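You operate a simulated robot arm through the tools that you are given. There is no shell and no other tool. Be economical: measure what you need, move in short steps, check, and stop when the job is done.

Carry out the task below with a simulated robot arm. There is one attempt and no reset: what you move stays moved.

TASK
Put the 19 mm hose gland from the fitting bench top on top of the brown corner block and the 25 mm hose gland on top of the brown striped card spacer.
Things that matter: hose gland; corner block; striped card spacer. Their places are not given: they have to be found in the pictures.

It is judged by the outcome, as a careful person would: the job done as asked, and still so three seconds after it is handed in. It fails if anything else is knocked over, pushed out of place, dropped, spilled or broken.

THE ROBOT
A 7-joint arm with a two-finger parallel gripper, fixed in place. Base frame: the origin is at the foot of the arm, x ahead of it, y to its left, z up; the work surface is at about z = 0. Lengths are in cm, angles in degrees, forces in N, time in s.
With the tool pointing down near the work surface it reaches from about 24 to 62 cm from the base axis. Its first joint turns from -66.0 to 66.0 degrees. Payload 2.6 kg.
Tool frame: the origin (TCP) lies between the finger pads and is the grasp point; the fingertips stand 3 cm ahead of it; z points along the fingers, y is the line along which they close. The gripper opens to 9.4 cm. The fingers are 2.8 cm wide and 1 cm thick; the gripper's body (5 by 9.6 cm) begins 5.5 cm behind the TCP.
Orientation is that of the tool frame in the base frame, as a unit quaternion [x, y, z, w]. With the fingers straight down and closing along the base's y, the tool's x points along the base's -x, its y along +y and its z along -z.

THE INTERFACE
- The arm moves only by the tool move_arm. Its argument "steps" is one flat list of numbers, 4 for each row, row after row: the shift along the tool's x, y, z in cm, then the turn about the tool's z in degrees. In form: [tx, ty, tz, yaw, tx, ty, tz, yaw, ...]. A call has 1 to 10 rows; each row shifts and turns the commanded pose from where the row before left it, along the tool's axes as they then stand. "jaw" is the finger opening in cm, from 0 to 9.4, set as the call begins (left out, the last holds). A row lasts 0.2 s, in which the tool goes at most 5 cm and 8.6 degrees; a call with a longer step from one row to the next is refused whole, and so is a gripper value outside its range. A pose out of reach is approached as far as the arm can. The call stops where the force on the tool passes 40 N (or 10 N more than at its start, if that is more) or the arm is blocked; 0.2 s more then pass. The fingers move at their own pace (about 7.2 cm/s each) and stop on an object; they squeeze with about 31 N. The grip force told is the motor's: it shows also when the fingers shut on nothing. Time passes only in rows, and 0.2 s behind the last, so rows that do not move let the fingers close. It gives the time, the measured TCP pose, the force on the tool (base axes), the opening and the grip force at its end, in the units of the frame above (readings bear some noise).
- Cameras (640 x 400 px; columns grow to the right, rows downward): "scene" is fixed at [5.7, 46.74, 55.2]; the picture's right is [-0.41, -0.91, 0.00], its down [-0.62, 0.28, -0.73] and it looks along [0.67, -0.30, -0.68] (base axes); focal length 348 px, centre (320, 200). "wrist" rides on the gripper at [-3.7, 0, -5.8] in the tool frame; the picture's right is [0.00, -1.00, 0.00], its down [0.97, 0.00, -0.24] and it looks along [0.24, 0.00, 0.97] (tool axes); focal length 218 px, centre (320, 200).
- get_image(camera): a new picture of that camera. No time passes.
- locate(camera, pixels): for up to 12 pixels [column, row] of the newest picture of that camera ("zoom" is the newest enlarged one), the place [x, y, z] in the base frame of the surface seen there, good to about 0.3 cm. No time passes.
- inspect(camera, box): a new picture of the part [left, top, right, bottom] of that camera's present view, enlarged. No time passes.
- finish_job(): hands the job in; it is judged then, once.

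Work in short steps. Measure before you move; look again where a grasp or a placing could have gone wrong, and mend it. You have 60 turns and 30 pictures in all, the two below and enlarged ones among them. Open the gripper and draw the arm clear of the work before you hand the job in, unless the task says otherwise; then end with one line.

The tools are called after "Request:" as a command line: name --argument value ..., lists and objects as JSON in quotes. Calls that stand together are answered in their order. move_arm: Moves the arm, as the interface text tells. Its arguments: {"type":"object","properties":{"steps":{"type":"array","items":{"type":"number"}},"jaw":{"type":"number"}},"required":["steps"]} The other tools are called the same way: get_image (camera) takes a picture; locate (camera, pixels) gives the place of the surface under pixels of a picture; inspect (camera, box) takes an enlarged picture of a part of a camera's view; finish_job () hands the job in.

At the start:

```text
time_s: 0.0
position: [34.99, 15.04, 28.24]
ee_rot: [0.0, 1.0, 0.0, 0.0]
ft_force: [0.3, -0.6, -0.7]
finger_gap: 9.38
gripper_force: 0.1
```

scene: 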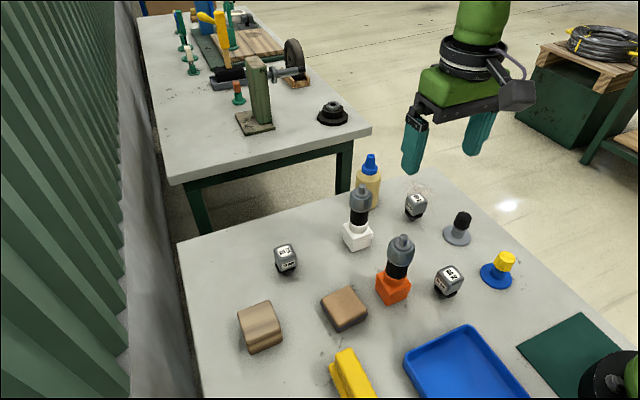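
wrist: 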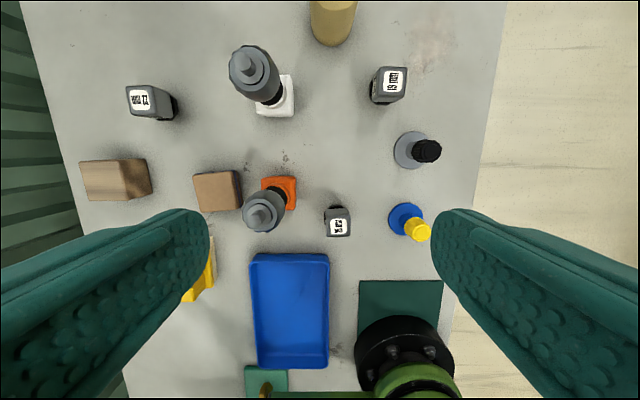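

The three grey glands carry labels; I enlarge them to read the sizes, and the brown blocks.

Request:
inspect --camera "scene" --box '[230, 180, 390, 280]'

Request:
inspect --camera "scene" --box '[380, 180, 540, 310]'

Request:
inspect --camera "scene" --box '[220, 270, 420, 395]'

Request:
inspect --camera "wrist" --box '[70, 30, 450, 260]'

```text
4.00 times, centred on (310, 230) of scene
```

zoom: 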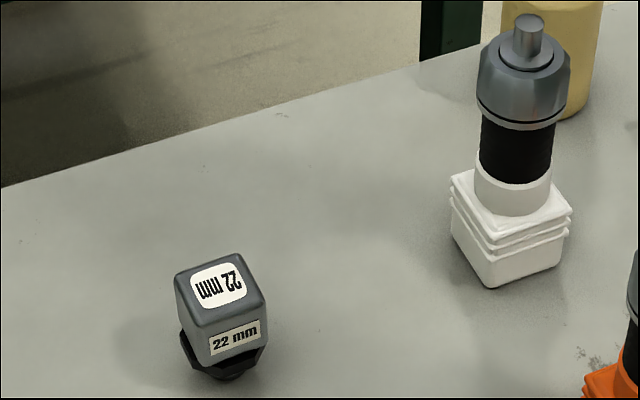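

```text
3.08 times, centred on (460, 245) of scene
```

zoom: 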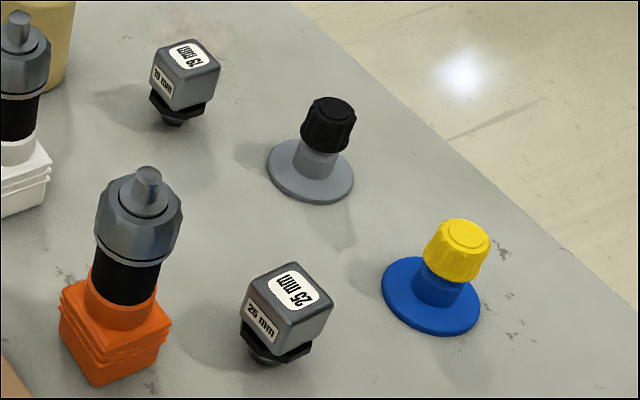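

```text
3.20 times, centred on (320, 332) of scene
```

zoom: 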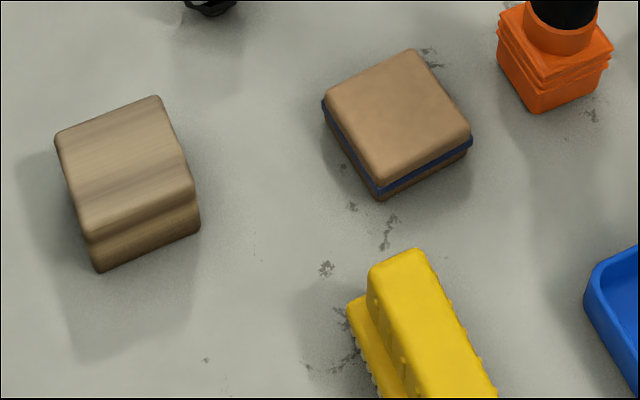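

```text
1.68 times, centred on (260, 145) of wrist
```

zoom: 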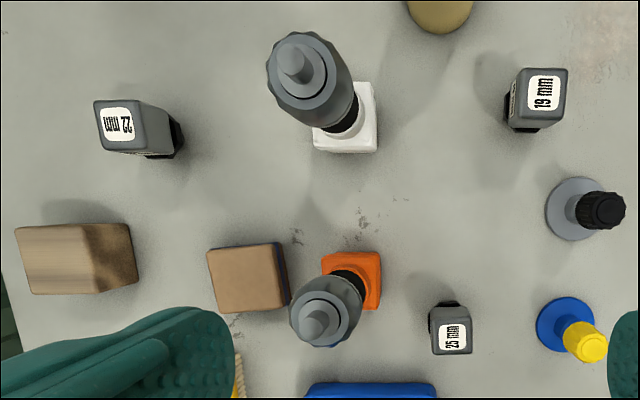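

The 19 mm gland is at scene (416,205), the 25 mm at (448,280). The wooden block at left is the corner block, and the brown one with the navy stripe is the spacer. Next I measure them.

Request:
locate --camera "zoom" --pixels '[[522, 72], [563, 72], [563, 118], [522, 118], [433, 312], [470, 312], [472, 350], [434, 352], [511, 95], [445, 304], [520, 130], [600, 150]]'

Request:
locate --camera "zoom" --pixels '[[20, 230], [92, 228], [96, 288], [32, 292], [210, 252], [272, 245], [284, 305], [218, 310], [125, 226], [137, 280], [283, 248], [290, 300]]'

Request:
locate --camera "scene" --pixels '[[400, 240], [360, 193], [422, 201], [412, 196], [455, 275], [445, 270], [415, 217], [447, 293], [370, 158], [502, 259], [265, 315], [345, 300]]'

```text
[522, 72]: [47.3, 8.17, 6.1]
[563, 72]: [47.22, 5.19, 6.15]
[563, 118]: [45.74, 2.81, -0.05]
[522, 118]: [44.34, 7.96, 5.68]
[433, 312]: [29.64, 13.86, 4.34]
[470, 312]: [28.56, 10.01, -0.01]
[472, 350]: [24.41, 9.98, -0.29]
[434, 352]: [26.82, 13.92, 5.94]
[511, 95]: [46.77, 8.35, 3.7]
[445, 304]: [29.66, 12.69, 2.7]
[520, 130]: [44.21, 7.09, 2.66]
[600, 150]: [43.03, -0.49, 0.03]
```

```text
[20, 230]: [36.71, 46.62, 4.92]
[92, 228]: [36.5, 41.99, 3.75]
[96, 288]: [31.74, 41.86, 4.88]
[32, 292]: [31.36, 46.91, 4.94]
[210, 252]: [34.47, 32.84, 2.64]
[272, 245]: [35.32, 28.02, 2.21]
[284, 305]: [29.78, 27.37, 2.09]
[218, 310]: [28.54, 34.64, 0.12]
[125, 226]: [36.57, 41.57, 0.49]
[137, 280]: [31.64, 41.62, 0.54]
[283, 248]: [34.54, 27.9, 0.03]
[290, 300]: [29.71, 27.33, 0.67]
```

```text
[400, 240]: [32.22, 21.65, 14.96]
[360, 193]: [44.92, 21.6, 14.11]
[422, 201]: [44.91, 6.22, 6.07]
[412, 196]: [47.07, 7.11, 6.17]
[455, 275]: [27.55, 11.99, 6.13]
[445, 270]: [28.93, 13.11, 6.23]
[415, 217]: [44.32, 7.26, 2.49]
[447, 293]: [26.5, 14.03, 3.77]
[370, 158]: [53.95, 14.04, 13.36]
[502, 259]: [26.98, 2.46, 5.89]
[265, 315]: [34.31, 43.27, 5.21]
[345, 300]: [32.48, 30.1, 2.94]
```

The 19 mm gland is centred near (45.8, 6.7) with its top at 6.2, and the 25 mm one near (28.1, 12.4). I move above the 19 mm gland with a moderate opening and check its alignment.

Request:
move_arm --steps '[-2.7, -2.1, 2.5, 0, -2.7, -2.1, 2.5, 0, -2.7, -2.1, 2.5, 0, -2.7, -2.04, 2.5, 0, 0, 0, 0, 0]' --jaw 6.5

Request:
get_image --camera "wrist"

```text
time_s: 1.2
position: [45.89, 7.0, 18.35]
ee_rot: [0.001, 1.0, 0.0, 0.0]
ft_force: [-0.1, -0.3, 0.6]
finger_gap: 6.52
gripper_force: 0.0
```

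```text
23 pictures are left
```

wrist: 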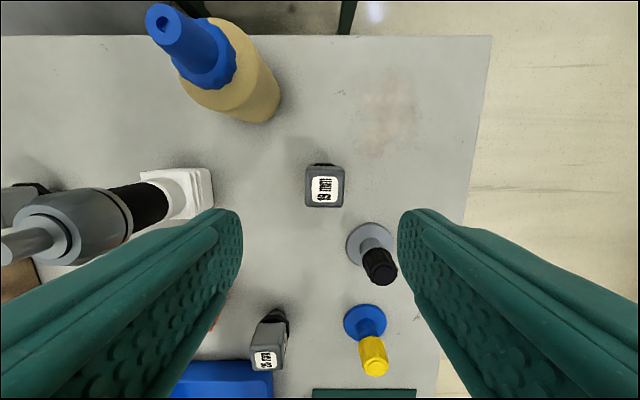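

The gland is at wrist (325,185), nearly square to the fingers. I locate its top corners.

Request:
locate --camera "wrist" --pixels '[[309, 169], [341, 169], [342, 204], [308, 204], [325, 187], [314, 165], [332, 165], [372, 262], [308, 187], [342, 187]]'

Request:
inspect --camera "wrist" --box '[280, 150, 370, 220]'

```text
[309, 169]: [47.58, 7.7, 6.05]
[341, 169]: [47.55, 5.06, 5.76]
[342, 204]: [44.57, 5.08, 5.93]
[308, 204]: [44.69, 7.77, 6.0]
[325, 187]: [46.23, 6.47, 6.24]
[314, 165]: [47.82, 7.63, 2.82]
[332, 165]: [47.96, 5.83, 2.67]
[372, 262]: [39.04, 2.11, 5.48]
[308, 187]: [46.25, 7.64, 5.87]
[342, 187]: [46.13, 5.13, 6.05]
```

```text
5.71 times, centred on (325, 185) of wrist
```

zoom: 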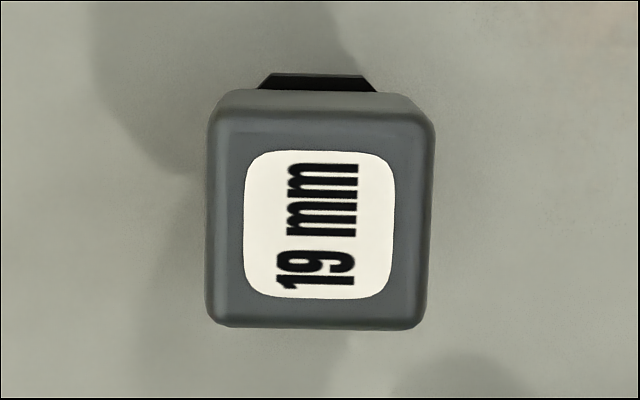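

Its centre is about (46.1, 6.4). I go down to TCP z ≈ 5.2 around the cube body, then close.

Request:
move_arm --steps '[-0.3, -0.35, 3.5, 0, 0, 0, 3.5, 0, 0, 0, 3, 0, 0, 0, 2, 0, 0, 0, 1.1, 0, 0, 0, 0, 0]'

Request:
move_arm --steps '[0, 0, 0, 0, 0, 0, 0, 0, 0, 0, 0, 0]' --jaw 1

Request:
get_image --camera "wrist"

```text
time_s: 2.6
position: [46.17, 6.27, 5.07]
ee_rot: [-0.001, 1.0, 0.0, 0.0]
ft_force: [-0.2, 0.3, 0.0]
finger_gap: 6.53
gripper_force: 0.0
```

```text
time_s: 3.4
position: [46.25, 6.41, 5.29]
ee_rot: [0.0, 1.0, 0.0, 0.0]
ft_force: [0.5, -0.6, 0.0]
finger_gap: 3.8
gripper_force: 31.1
```

```text
21 pictures are left
```

wrist: 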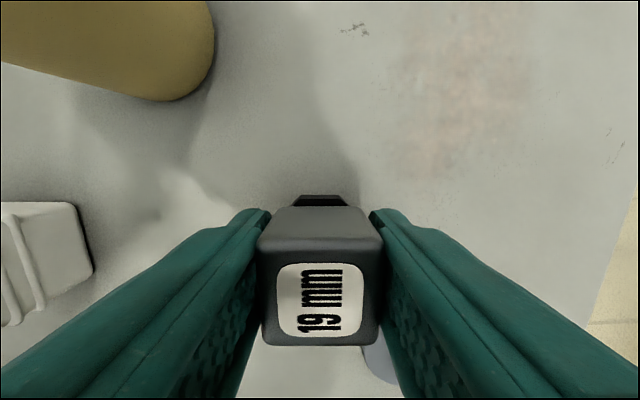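

Gripped (gap 3.8, 31 N). I lift to z ≈ 25 and carry it high towards the corner block.

Request:
move_arm --steps '[0, 0, 2, 0, 0, 0, -4, 0, 0, 0, -4, 0, 0, 0, -4, 0, 0, 0, -4, 0, 0, 0, -4, 0, 0, 0, -2, 0, 0, 0, 0, 0]'

```text
time_s: 5.2
position: [46.2, 6.5, 25.42]
ee_rot: [-0.001, 1.0, -0.001, 0.0]
ft_force: [0.2, -0.2, -1.7]
finger_gap: 3.79
gripper_force: 31.4
```

That first row had the wrong sign and dipped down 2 cm briefly, so I check that the gland still sits well in the fingers.

Request:
get_image --camera "wrist"

Request:
get_image --camera "scene"

```text
20 pictures are left
```

wrist: 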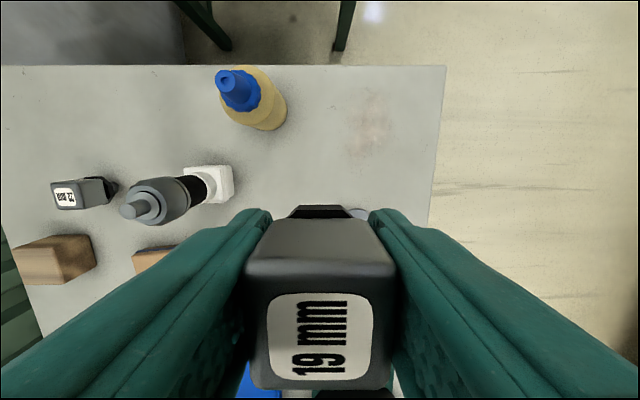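

```text
19 pictures are left
```

scene: 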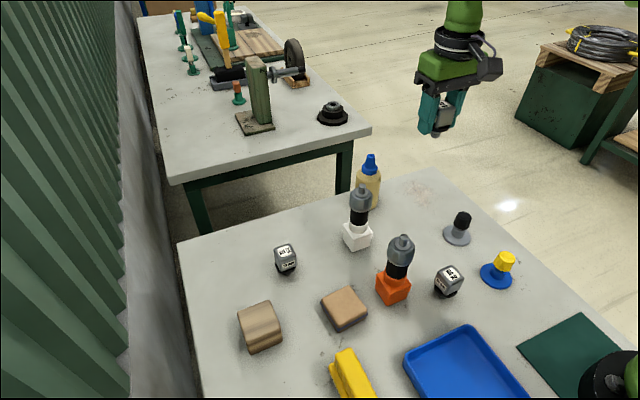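

It slid up about 2 cm in the grip but is still held. I measure how it sits against the fingertips.

Request:
inspect --camera "scene" --box '[400, 70, 496, 145]'

Request:
locate --camera "zoom" --pixels '[[300, 240], [310, 200], [290, 400], [330, 330], [270, 330], [290, 370]]'

Request:
locate --camera "wrist" --pixels '[[320, 320], [260, 285], [385, 285], [262, 380], [385, 380], [320, 240], [320, 211]]'

```text
5.33 times, centred on (448, 108) of scene
```

zoom: 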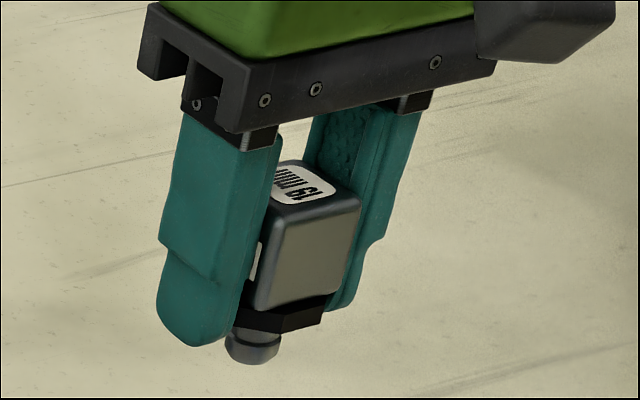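

```text
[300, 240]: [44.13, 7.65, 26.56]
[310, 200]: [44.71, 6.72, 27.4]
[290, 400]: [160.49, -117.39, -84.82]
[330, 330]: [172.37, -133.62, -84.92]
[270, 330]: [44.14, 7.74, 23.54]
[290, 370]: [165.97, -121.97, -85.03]
```

```text
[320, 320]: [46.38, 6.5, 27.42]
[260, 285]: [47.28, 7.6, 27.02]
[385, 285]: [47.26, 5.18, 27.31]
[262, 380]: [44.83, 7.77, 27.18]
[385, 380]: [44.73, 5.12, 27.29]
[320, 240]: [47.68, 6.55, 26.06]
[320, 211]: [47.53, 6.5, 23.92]
```

The gland is upright, with its top 2.1 cm above the TCP, so its bottom is about 4.1 below and still clears the tips. I carry it above the corner block at (34.1, 44.4).

Request:
move_arm --steps '[1.2, 3.8, 0, 0, 1.2, 3.8, 0, 0, 1.2, 3.8, 0, 0, 1.2, 3.8, 0, 0, 1.2, 3.8, 0, 0, 1.2, 3.8, 0, 0, 1.2, 3.8, 0, 0, 1.2, 3.8, 0, 0, 1.2, 3.8, 0, 0, 1.2, 3.8, 0, 0]'

Request:
move_arm --steps '[0, 0, 3, 0, 0, 0, 3, 0, 0, 0, 3, 0, 0, 0, 2.2, 0, 0, 0, 0, 0]'

Request:
get_image --camera "scene"

Request:
get_image --camera "wrist"

```text
time_s: 7.4
position: [34.28, 44.2, 25.52]
ee_rot: [0.002, 1.0, 0.0, 0.0]
ft_force: [0.3, -0.2, -1.6]
finger_gap: 3.77
gripper_force: 31.4
```

```text
time_s: 8.6
position: [33.96, 44.46, 14.23]
ee_rot: [0.001, 1.0, 0.001, 0.0]
ft_force: [-1.3, -0.2, -1.0]
finger_gap: 3.8
gripper_force: 31.2
```

```text
17 pictures are left
```

scene: 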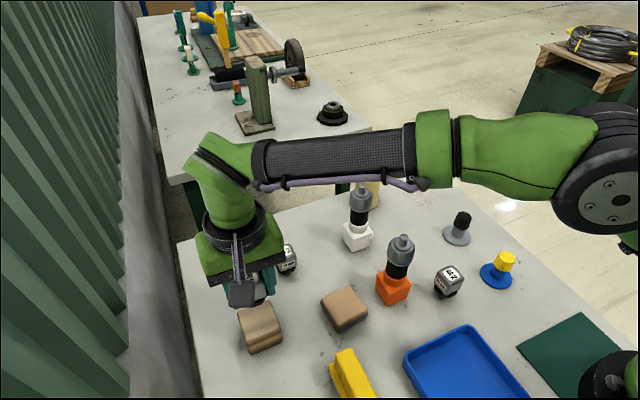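

```text
16 pictures are left
```

wrist: 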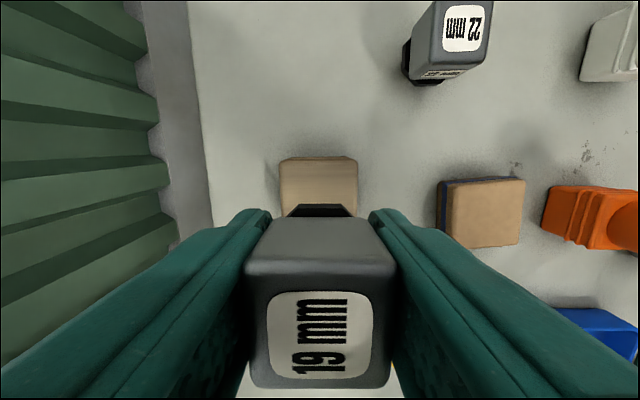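

Over the block. I locate its visible far edge in the wrist view and its near edges in the scene view.

Request:
locate --camera "wrist" --pixels '[[284, 163], [320, 163], [354, 163], [283, 195], [355, 195], [318, 190], [483, 210], [442, 190], [522, 185], [518, 240], [450, 240]]'

Request:
locate --camera "scene" --pixels '[[239, 313], [280, 330], [250, 342], [258, 325], [275, 312], [345, 302], [344, 290], [325, 303], [343, 321], [364, 308]]'

```text
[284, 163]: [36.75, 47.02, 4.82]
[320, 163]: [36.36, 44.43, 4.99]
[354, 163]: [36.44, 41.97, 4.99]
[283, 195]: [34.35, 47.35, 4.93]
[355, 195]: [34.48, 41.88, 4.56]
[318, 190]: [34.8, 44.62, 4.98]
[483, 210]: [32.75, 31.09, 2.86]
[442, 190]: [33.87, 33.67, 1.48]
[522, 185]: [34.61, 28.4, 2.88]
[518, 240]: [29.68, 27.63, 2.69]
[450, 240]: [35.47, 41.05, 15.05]
```

```text
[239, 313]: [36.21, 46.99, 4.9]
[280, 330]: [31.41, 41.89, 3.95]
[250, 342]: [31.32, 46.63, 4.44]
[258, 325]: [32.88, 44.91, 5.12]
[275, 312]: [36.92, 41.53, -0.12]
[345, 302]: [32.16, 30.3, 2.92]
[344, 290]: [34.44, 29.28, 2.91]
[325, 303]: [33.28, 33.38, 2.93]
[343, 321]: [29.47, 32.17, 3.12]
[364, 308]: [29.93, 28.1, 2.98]
```

The block centre is about (34.0, 44.5), which is under the TCP. I descend to just above contact.

Request:
move_arm --steps '[0, 0.1, 2, 0, 0, 0, 1.5, 0, 0, 0, 0.6, 0, 0, 0, 0, 0]'

Request:
inspect --camera "scene" --box '[200, 250, 312, 360]'

```text
time_s: 9.6
position: [34.11, 44.42, 9.97]
ee_rot: [-0.001, 1.0, 0.0, 0.0]
ft_force: [0.0, -0.3, -1.6]
finger_gap: 3.76
gripper_force: 30.7
```

```text
3.64 times, centred on (256, 305) of scene
```

zoom: 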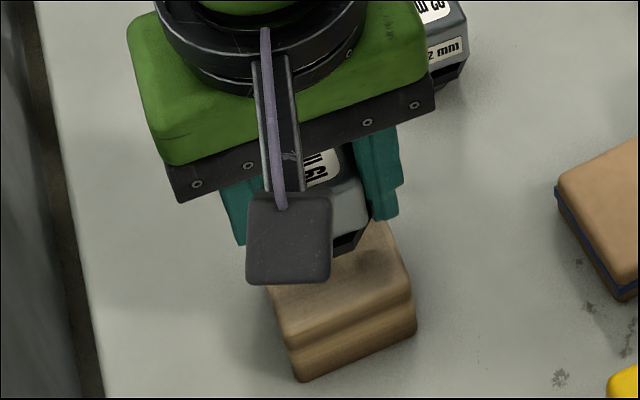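

Not yet in contact (force −1.6 N). I lower in 0.2 cm steps, watching the force.

Request:
move_arm --steps '[0, 0, 0.2, 0, 0, 0, 0.2, 0, 0, 0, 0, 0]'

Request:
move_arm --steps '[0, 0, 0.15, 0, 0, 0, 0, 0]'

Request:
move_arm --steps '[0, 0, 0.15, 0, 0, 0, 0, 0]'

```text
time_s: 10.4
position: [34.14, 44.57, 9.64]
ee_rot: [0.0, 1.0, 0.0, 0.0]
ft_force: [0.4, -0.5, -1.2]
finger_gap: 3.81
gripper_force: 31.1
```

```text
time_s: 11.0
position: [34.14, 44.43, 9.42]
ee_rot: [-0.001, 1.0, 0.0, 0.001]
ft_force: [0.4, 0.2, -0.4]
finger_gap: 3.83
gripper_force: 30.6
```

```text
time_s: 11.6
position: [34.08, 44.37, 9.32]
ee_rot: [0.0, 1.0, 0.0, 0.0]
ft_force: [0.0, -1.1, -1.3]
finger_gap: 3.79
gripper_force: 31.0
```

Request:
move_arm --steps '[0, 0, 0.15, 0, 0, 0, 0, 0]'

Request:
move_arm --steps '[0, 0, 0.1, 0, 0, 0, 0, 0]'

```text
time_s: 12.2
position: [33.94, 44.42, 9.09]
ee_rot: [0.0, 1.0, 0.0, 0.0]
ft_force: [-0.1, -0.2, -0.7]
finger_gap: 3.78
gripper_force: 30.7
```

```text
time_s: 12.8
position: [34.08, 44.54, 9.04]
ee_rot: [0.001, 1.0, 0.0, -0.001]
ft_force: [-0.4, -0.7, 1.6]
finger_gap: 3.8
gripper_force: 30.5
```

The force turned to +1.6 N, so contact is starting. One more small step to confirm.

Request:
move_arm --steps '[0, 0, 0.08, 0, 0, 0, 0, 0]'

```text
time_s: 13.4
position: [34.09, 44.51, 8.99]
ee_rot: [0.0, 1.0, 0.001, 0.002]
ft_force: [-3.0, -3.5, 11.1]
finger_gap: 3.78
gripper_force: 31.0
```

Firm contact (11 N). I ease back 0.07, then open the jaw and rise.

Request:
move_arm --steps '[0, 0, -0.07, 0, 0, 0, 0, 0]'

Request:
move_arm --steps '[0, 0, 0, 0, 0, 0, 0, 0, 0, 0, 0, 0]' --jaw 6.5

Request:
get_image --camera "wrist"

```text
time_s: 14.0
position: [34.04, 44.45, 9.09]
ee_rot: [0.0, 1.0, 0.0, 0.001]
ft_force: [2.1, 1.6, 5.9]
finger_gap: 3.79
gripper_force: 31.5
```

```text
time_s: 14.8
position: [34.04, 44.32, 9.09]
ee_rot: [0.0, 1.0, -0.001, 0.0]
ft_force: [-0.4, 0.1, -0.3]
finger_gap: 6.5
gripper_force: 0.0
```

```text
14 pictures are left
```

wrist: 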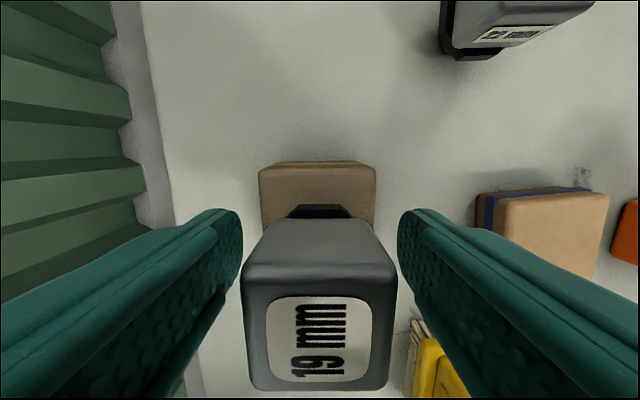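

It stands upright on the block. I rise straight up and travel high to above the 25 mm gland.

Request:
move_arm --steps '[0, 0, -2, 0, 0, 0, -3.5, 0, 0, 0, -3.5, 0, 0, 0, -3.5, 0, 0, 0, -3.5, 0, 0, 0, 0, 0]'

Request:
move_arm --steps '[0.74, -4, 0, 0, 0.74, -4, 0, 0, 0.74, -4, 0, 0, 0.74, -4, 0, 0, 0.74, -4, 0, 0, 0.74, -4, 0, 0, 0.74, -4, 0, 0, 0.74, -4.1, 0, 0, 0, 0, 3, 0, 0, 0, 3, 0]'

Request:
get_image --camera "wrist"

Request:
get_image --camera "scene"

```text
time_s: 16.2
position: [34.13, 44.5, 24.97]
ee_rot: [0.0, 1.0, 0.0, 0.0]
ft_force: [-0.4, 0.1, 0.2]
finger_gap: 6.5
gripper_force: 0.1
```

```text
time_s: 18.4
position: [28.04, 12.22, 18.99]
ee_rot: [0.001, 1.0, 0.0, 0.0]
ft_force: [0.4, -0.4, -0.6]
finger_gap: 6.5
gripper_force: 0.0
```

```text
13 pictures are left
```

wrist: 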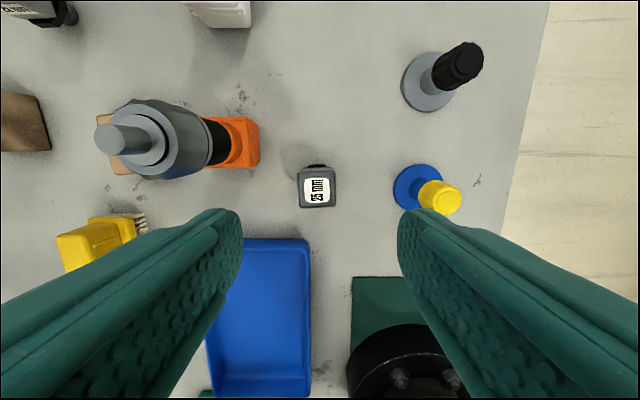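

```text
12 pictures are left
```

scene: 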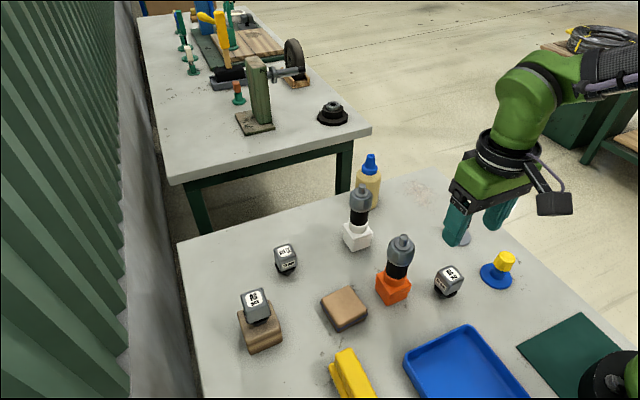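

The 19 mm gland stands on the corner block at (255,305). I measure the 25 mm gland at wrist (317,187).

Request:
locate --camera "wrist" --pixels '[[300, 171], [333, 171], [334, 204], [301, 205], [317, 188], [152, 140], [200, 135], [410, 190], [310, 240], [120, 150]]'

Request:
locate --camera "scene" --pixels '[[402, 238], [389, 247], [413, 247], [388, 258], [410, 260], [345, 302]]'

```text
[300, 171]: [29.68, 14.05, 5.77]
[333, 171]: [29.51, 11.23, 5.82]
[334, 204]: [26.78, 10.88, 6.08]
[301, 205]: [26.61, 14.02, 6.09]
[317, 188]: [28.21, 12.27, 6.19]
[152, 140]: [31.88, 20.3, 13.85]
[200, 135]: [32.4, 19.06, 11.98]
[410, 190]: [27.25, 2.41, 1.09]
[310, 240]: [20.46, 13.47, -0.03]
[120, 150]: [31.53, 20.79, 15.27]
```

```text
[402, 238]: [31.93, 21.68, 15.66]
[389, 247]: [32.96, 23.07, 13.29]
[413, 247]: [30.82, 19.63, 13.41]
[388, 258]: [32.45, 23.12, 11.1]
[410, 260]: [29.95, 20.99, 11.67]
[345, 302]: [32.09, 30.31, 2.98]
```

Centre (28.15, 12.5). I descend to TCP z ≈ 5.1 and close.

Request:
move_arm --steps '[0, 0.15, 3.5, 0, 0, 0, 3.5, 0, 0, 0, 3, 0, 0, 0, 2.5, 0, 0, 0, 1.4, 0, 0, 0, 0, 0]'

Request:
move_arm --steps '[0, 0, 0, 0, 0, 0, 0, 0, 0, 0, 0, 0]' --jaw 1

Request:
move_arm --steps '[0, 0, -2, 0, 0, 0, -3, 0, 0, 0, -4, 0, 0, 0, -4, 0, 0, 0, -4, 0, 0, 0, -3, 0, 0, 0, 0, 0]'

Request:
get_image --camera "wrist"

```text
time_s: 19.8
position: [27.98, 12.56, 5.12]
ee_rot: [0.0, 1.0, 0.001, 0.0]
ft_force: [0.2, 0.4, 0.2]
finger_gap: 6.5
gripper_force: 0.0
```

```text
time_s: 20.6
position: [28.1, 12.51, 5.18]
ee_rot: [0.0, 1.0, -0.001, 0.0]
ft_force: [0.9, -0.3, -0.6]
finger_gap: 3.79
gripper_force: 31.4
```

```text
time_s: 22.2
position: [28.12, 12.48, 25.24]
ee_rot: [0.0, 1.0, 0.0, 0.001]
ft_force: [0.1, 0.5, -1.5]
finger_gap: 3.78
gripper_force: 30.9
```

```text
11 pictures are left
```

wrist: 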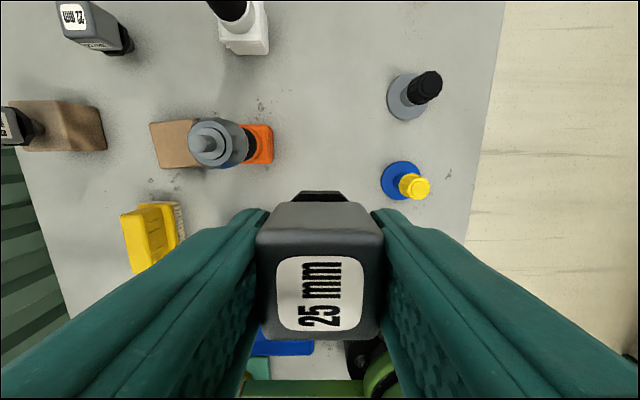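

Held well. I carry it high to above the spacer at (32.2, 30.8), which leaves over 2 cm between the gripper body and the orange column, then come down partway.

Request:
move_arm --steps '[-0.82, 3.66, 0, 0, -0.82, 3.66, 0, 0, -0.82, 3.66, 0, 0, -0.82, 3.66, 0, 0, -0.82, 3.66, 0, 0, 0, 0, 0, 0, 0, 0, 3, 0, 0, 0, 3, 0, 0, 0, 3, 0, 0, 0, 2, 0]'

Request:
get_image --camera "wrist"

Request:
get_image --camera "scene"

```text
time_s: 24.4
position: [32.37, 30.7, 14.22]
ee_rot: [0.001, 1.0, 0.0, -0.001]
ft_force: [0.0, 0.0, -1.5]
finger_gap: 3.81
gripper_force: 31.2
```

```text
10 pictures are left
```

wrist: 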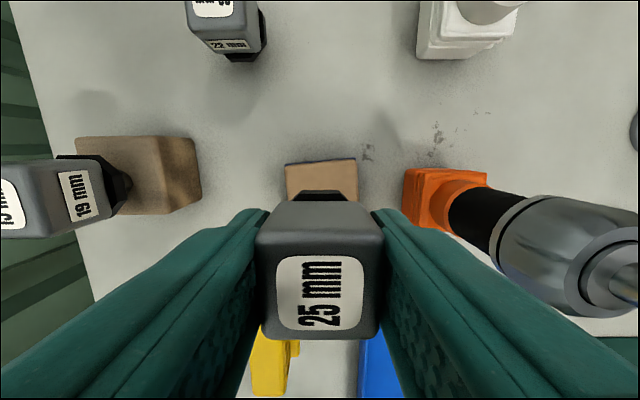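

```text
9 pictures are left
```

scene: 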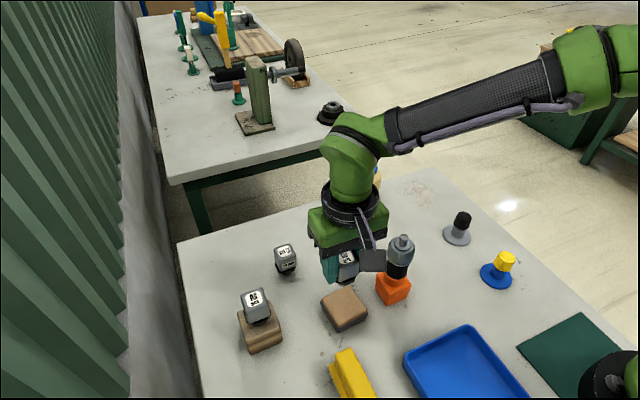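

Aligned with the spacer (far edge at wrist columns 286–357) and clear of the column. I descend to just above contact.

Request:
move_arm --steps '[0, 0, 2, 0, 0, 0, 2, 0, 0, 0, 1, 0, 0, 0, 0.6, 0, 0, 0, 0, 0]'

Request:
move_arm --steps '[0, 0, 0.15, 0, 0, 0, 0, 0]'

Request:
move_arm --steps '[0, 0, 0.1, 0, 0, 0, 0, 0]'

Request:
inspect --camera "scene" --box '[290, 220, 420, 340]'

```text
time_s: 25.6
position: [32.32, 30.72, 8.76]
ee_rot: [0.0, 1.0, 0.001, 0.0]
ft_force: [0.0, 0.4, -0.8]
finger_gap: 3.78
gripper_force: 30.9
```

```text
time_s: 26.2
position: [32.34, 30.88, 8.42]
ee_rot: [0.001, 1.0, 0.0, 0.001]
ft_force: [-0.6, -0.4, -0.8]
finger_gap: 3.76
gripper_force: 31.3
```

```text
time_s: 26.8
position: [32.24, 30.8, 8.34]
ee_rot: [0.0, 1.0, 0.0, 0.0]
ft_force: [0.3, -0.3, -0.8]
finger_gap: 3.81
gripper_force: 30.7
```

```text
3.33 times, centred on (355, 280) of scene
```

zoom: 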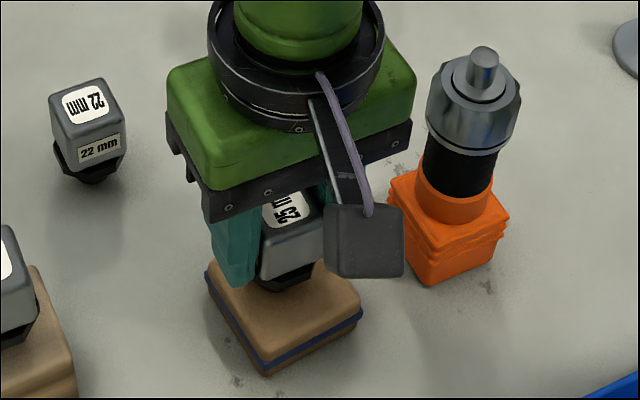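

The stem is over the spacer's centre and still not touching. I continue in small steps.

Request:
move_arm --steps '[0, 0, 0.1, 0, 0, 0, 0, 0]'

Request:
move_arm --steps '[0, 0, 0.1, 0, 0, 0, 0, 0]'

Request:
move_arm --steps '[0, 0, 0.08, 0, 0, 0, 0, 0]'

```text
time_s: 27.4
position: [32.31, 30.88, 8.05]
ee_rot: [0.0, 1.0, 0.0, 0.0]
ft_force: [-0.1, -0.1, -1.3]
finger_gap: 3.79
gripper_force: 30.7
```

```text
time_s: 28.0
position: [32.36, 30.96, 8.25]
ee_rot: [0.0, 1.0, 0.0, 0.0]
ft_force: [-0.7, -0.3, 3.7]
finger_gap: 3.8
gripper_force: 31.0
```

```text
time_s: 28.6
position: [32.25, 30.85, 8.12]
ee_rot: [0.0, 1.0, 0.001, 0.0]
ft_force: [-0.5, -2.6, 13.3]
finger_gap: 3.8
gripper_force: 30.8
```

Contact (13 N). I ease back and release.

Request:
move_arm --steps '[0, 0, -0.08, 0, 0, 0, 0, 0]'

Request:
move_arm --steps '[0, 0, 0, 0, 0, 0, 0, 0, 0, 0, 0, 0]' --jaw 6

Request:
move_arm --steps '[0, 0, -2, 0, 0, 0, -3.5, 0, 0, 0, -3.5, 0, 0, 0, -4, 0, 0, 0, -4, 0, 0, 0, 0, 0]'

Request:
move_arm --steps '[0, -4, 0, 0, 0, -4, 0, 0, 0, -4, 0, 0, 0, -4, 0, 0, 0, -4, 0, 0, 0, 0, 0, 0]'

Request:
get_image --camera "scene"

Request:
inspect --camera "scene" --box '[220, 225, 420, 360]'

```text
time_s: 29.2
position: [32.37, 30.91, 8.14]
ee_rot: [0.0, 1.0, -0.001, 0.001]
ft_force: [2.7, -0.3, 7.4]
finger_gap: 3.79
gripper_force: 31.2
```

```text
time_s: 30.0
position: [32.21, 30.9, 8.07]
ee_rot: [-0.001, 1.0, 0.0, 0.0]
ft_force: [-0.3, 0.1, 0.0]
finger_gap: 5.99
gripper_force: 0.0
```

```text
time_s: 31.4
position: [32.24, 30.87, 25.3]
ee_rot: [0.0, 1.0, 0.0, 0.0]
ft_force: [0.2, -1.5, -0.2]
finger_gap: 6.01
gripper_force: 0.2
```

```text
time_s: 32.8
position: [32.42, 10.97, 25.09]
ee_rot: [0.0, 1.0, 0.0, -0.001]
ft_force: [0.4, 0.4, -0.8]
finger_gap: 6.02
gripper_force: 0.0
```

```text
7 pictures are left
```

scene: 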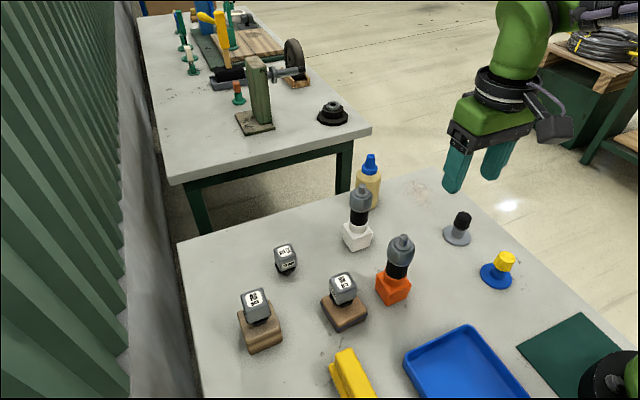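

```text
2.96 times, centred on (320, 292) of scene
```

zoom: 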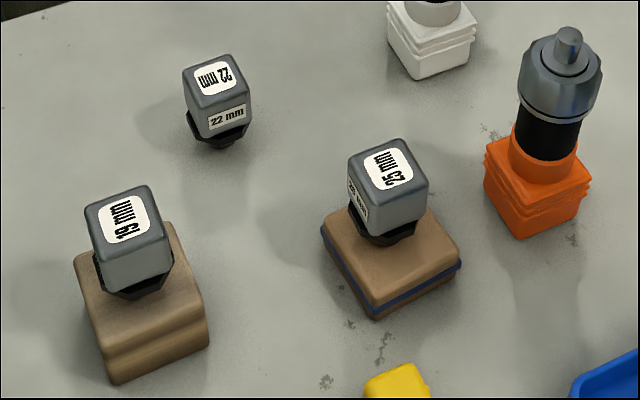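

Both glands stand upright on their targets, nothing else has moved, and the arm is clear with the gripper open. I hand the job in.

Request:
finish_job

```text
The job is handed in.
```

The 19 mm hose gland is standing on the brown corner block and the 25 mm hose gland on the brown striped card spacer; nothing else was moved, though I mistakenly pressed the 19 mm gland down briefly while gripping it and it slid about 1 cm in the fingers.
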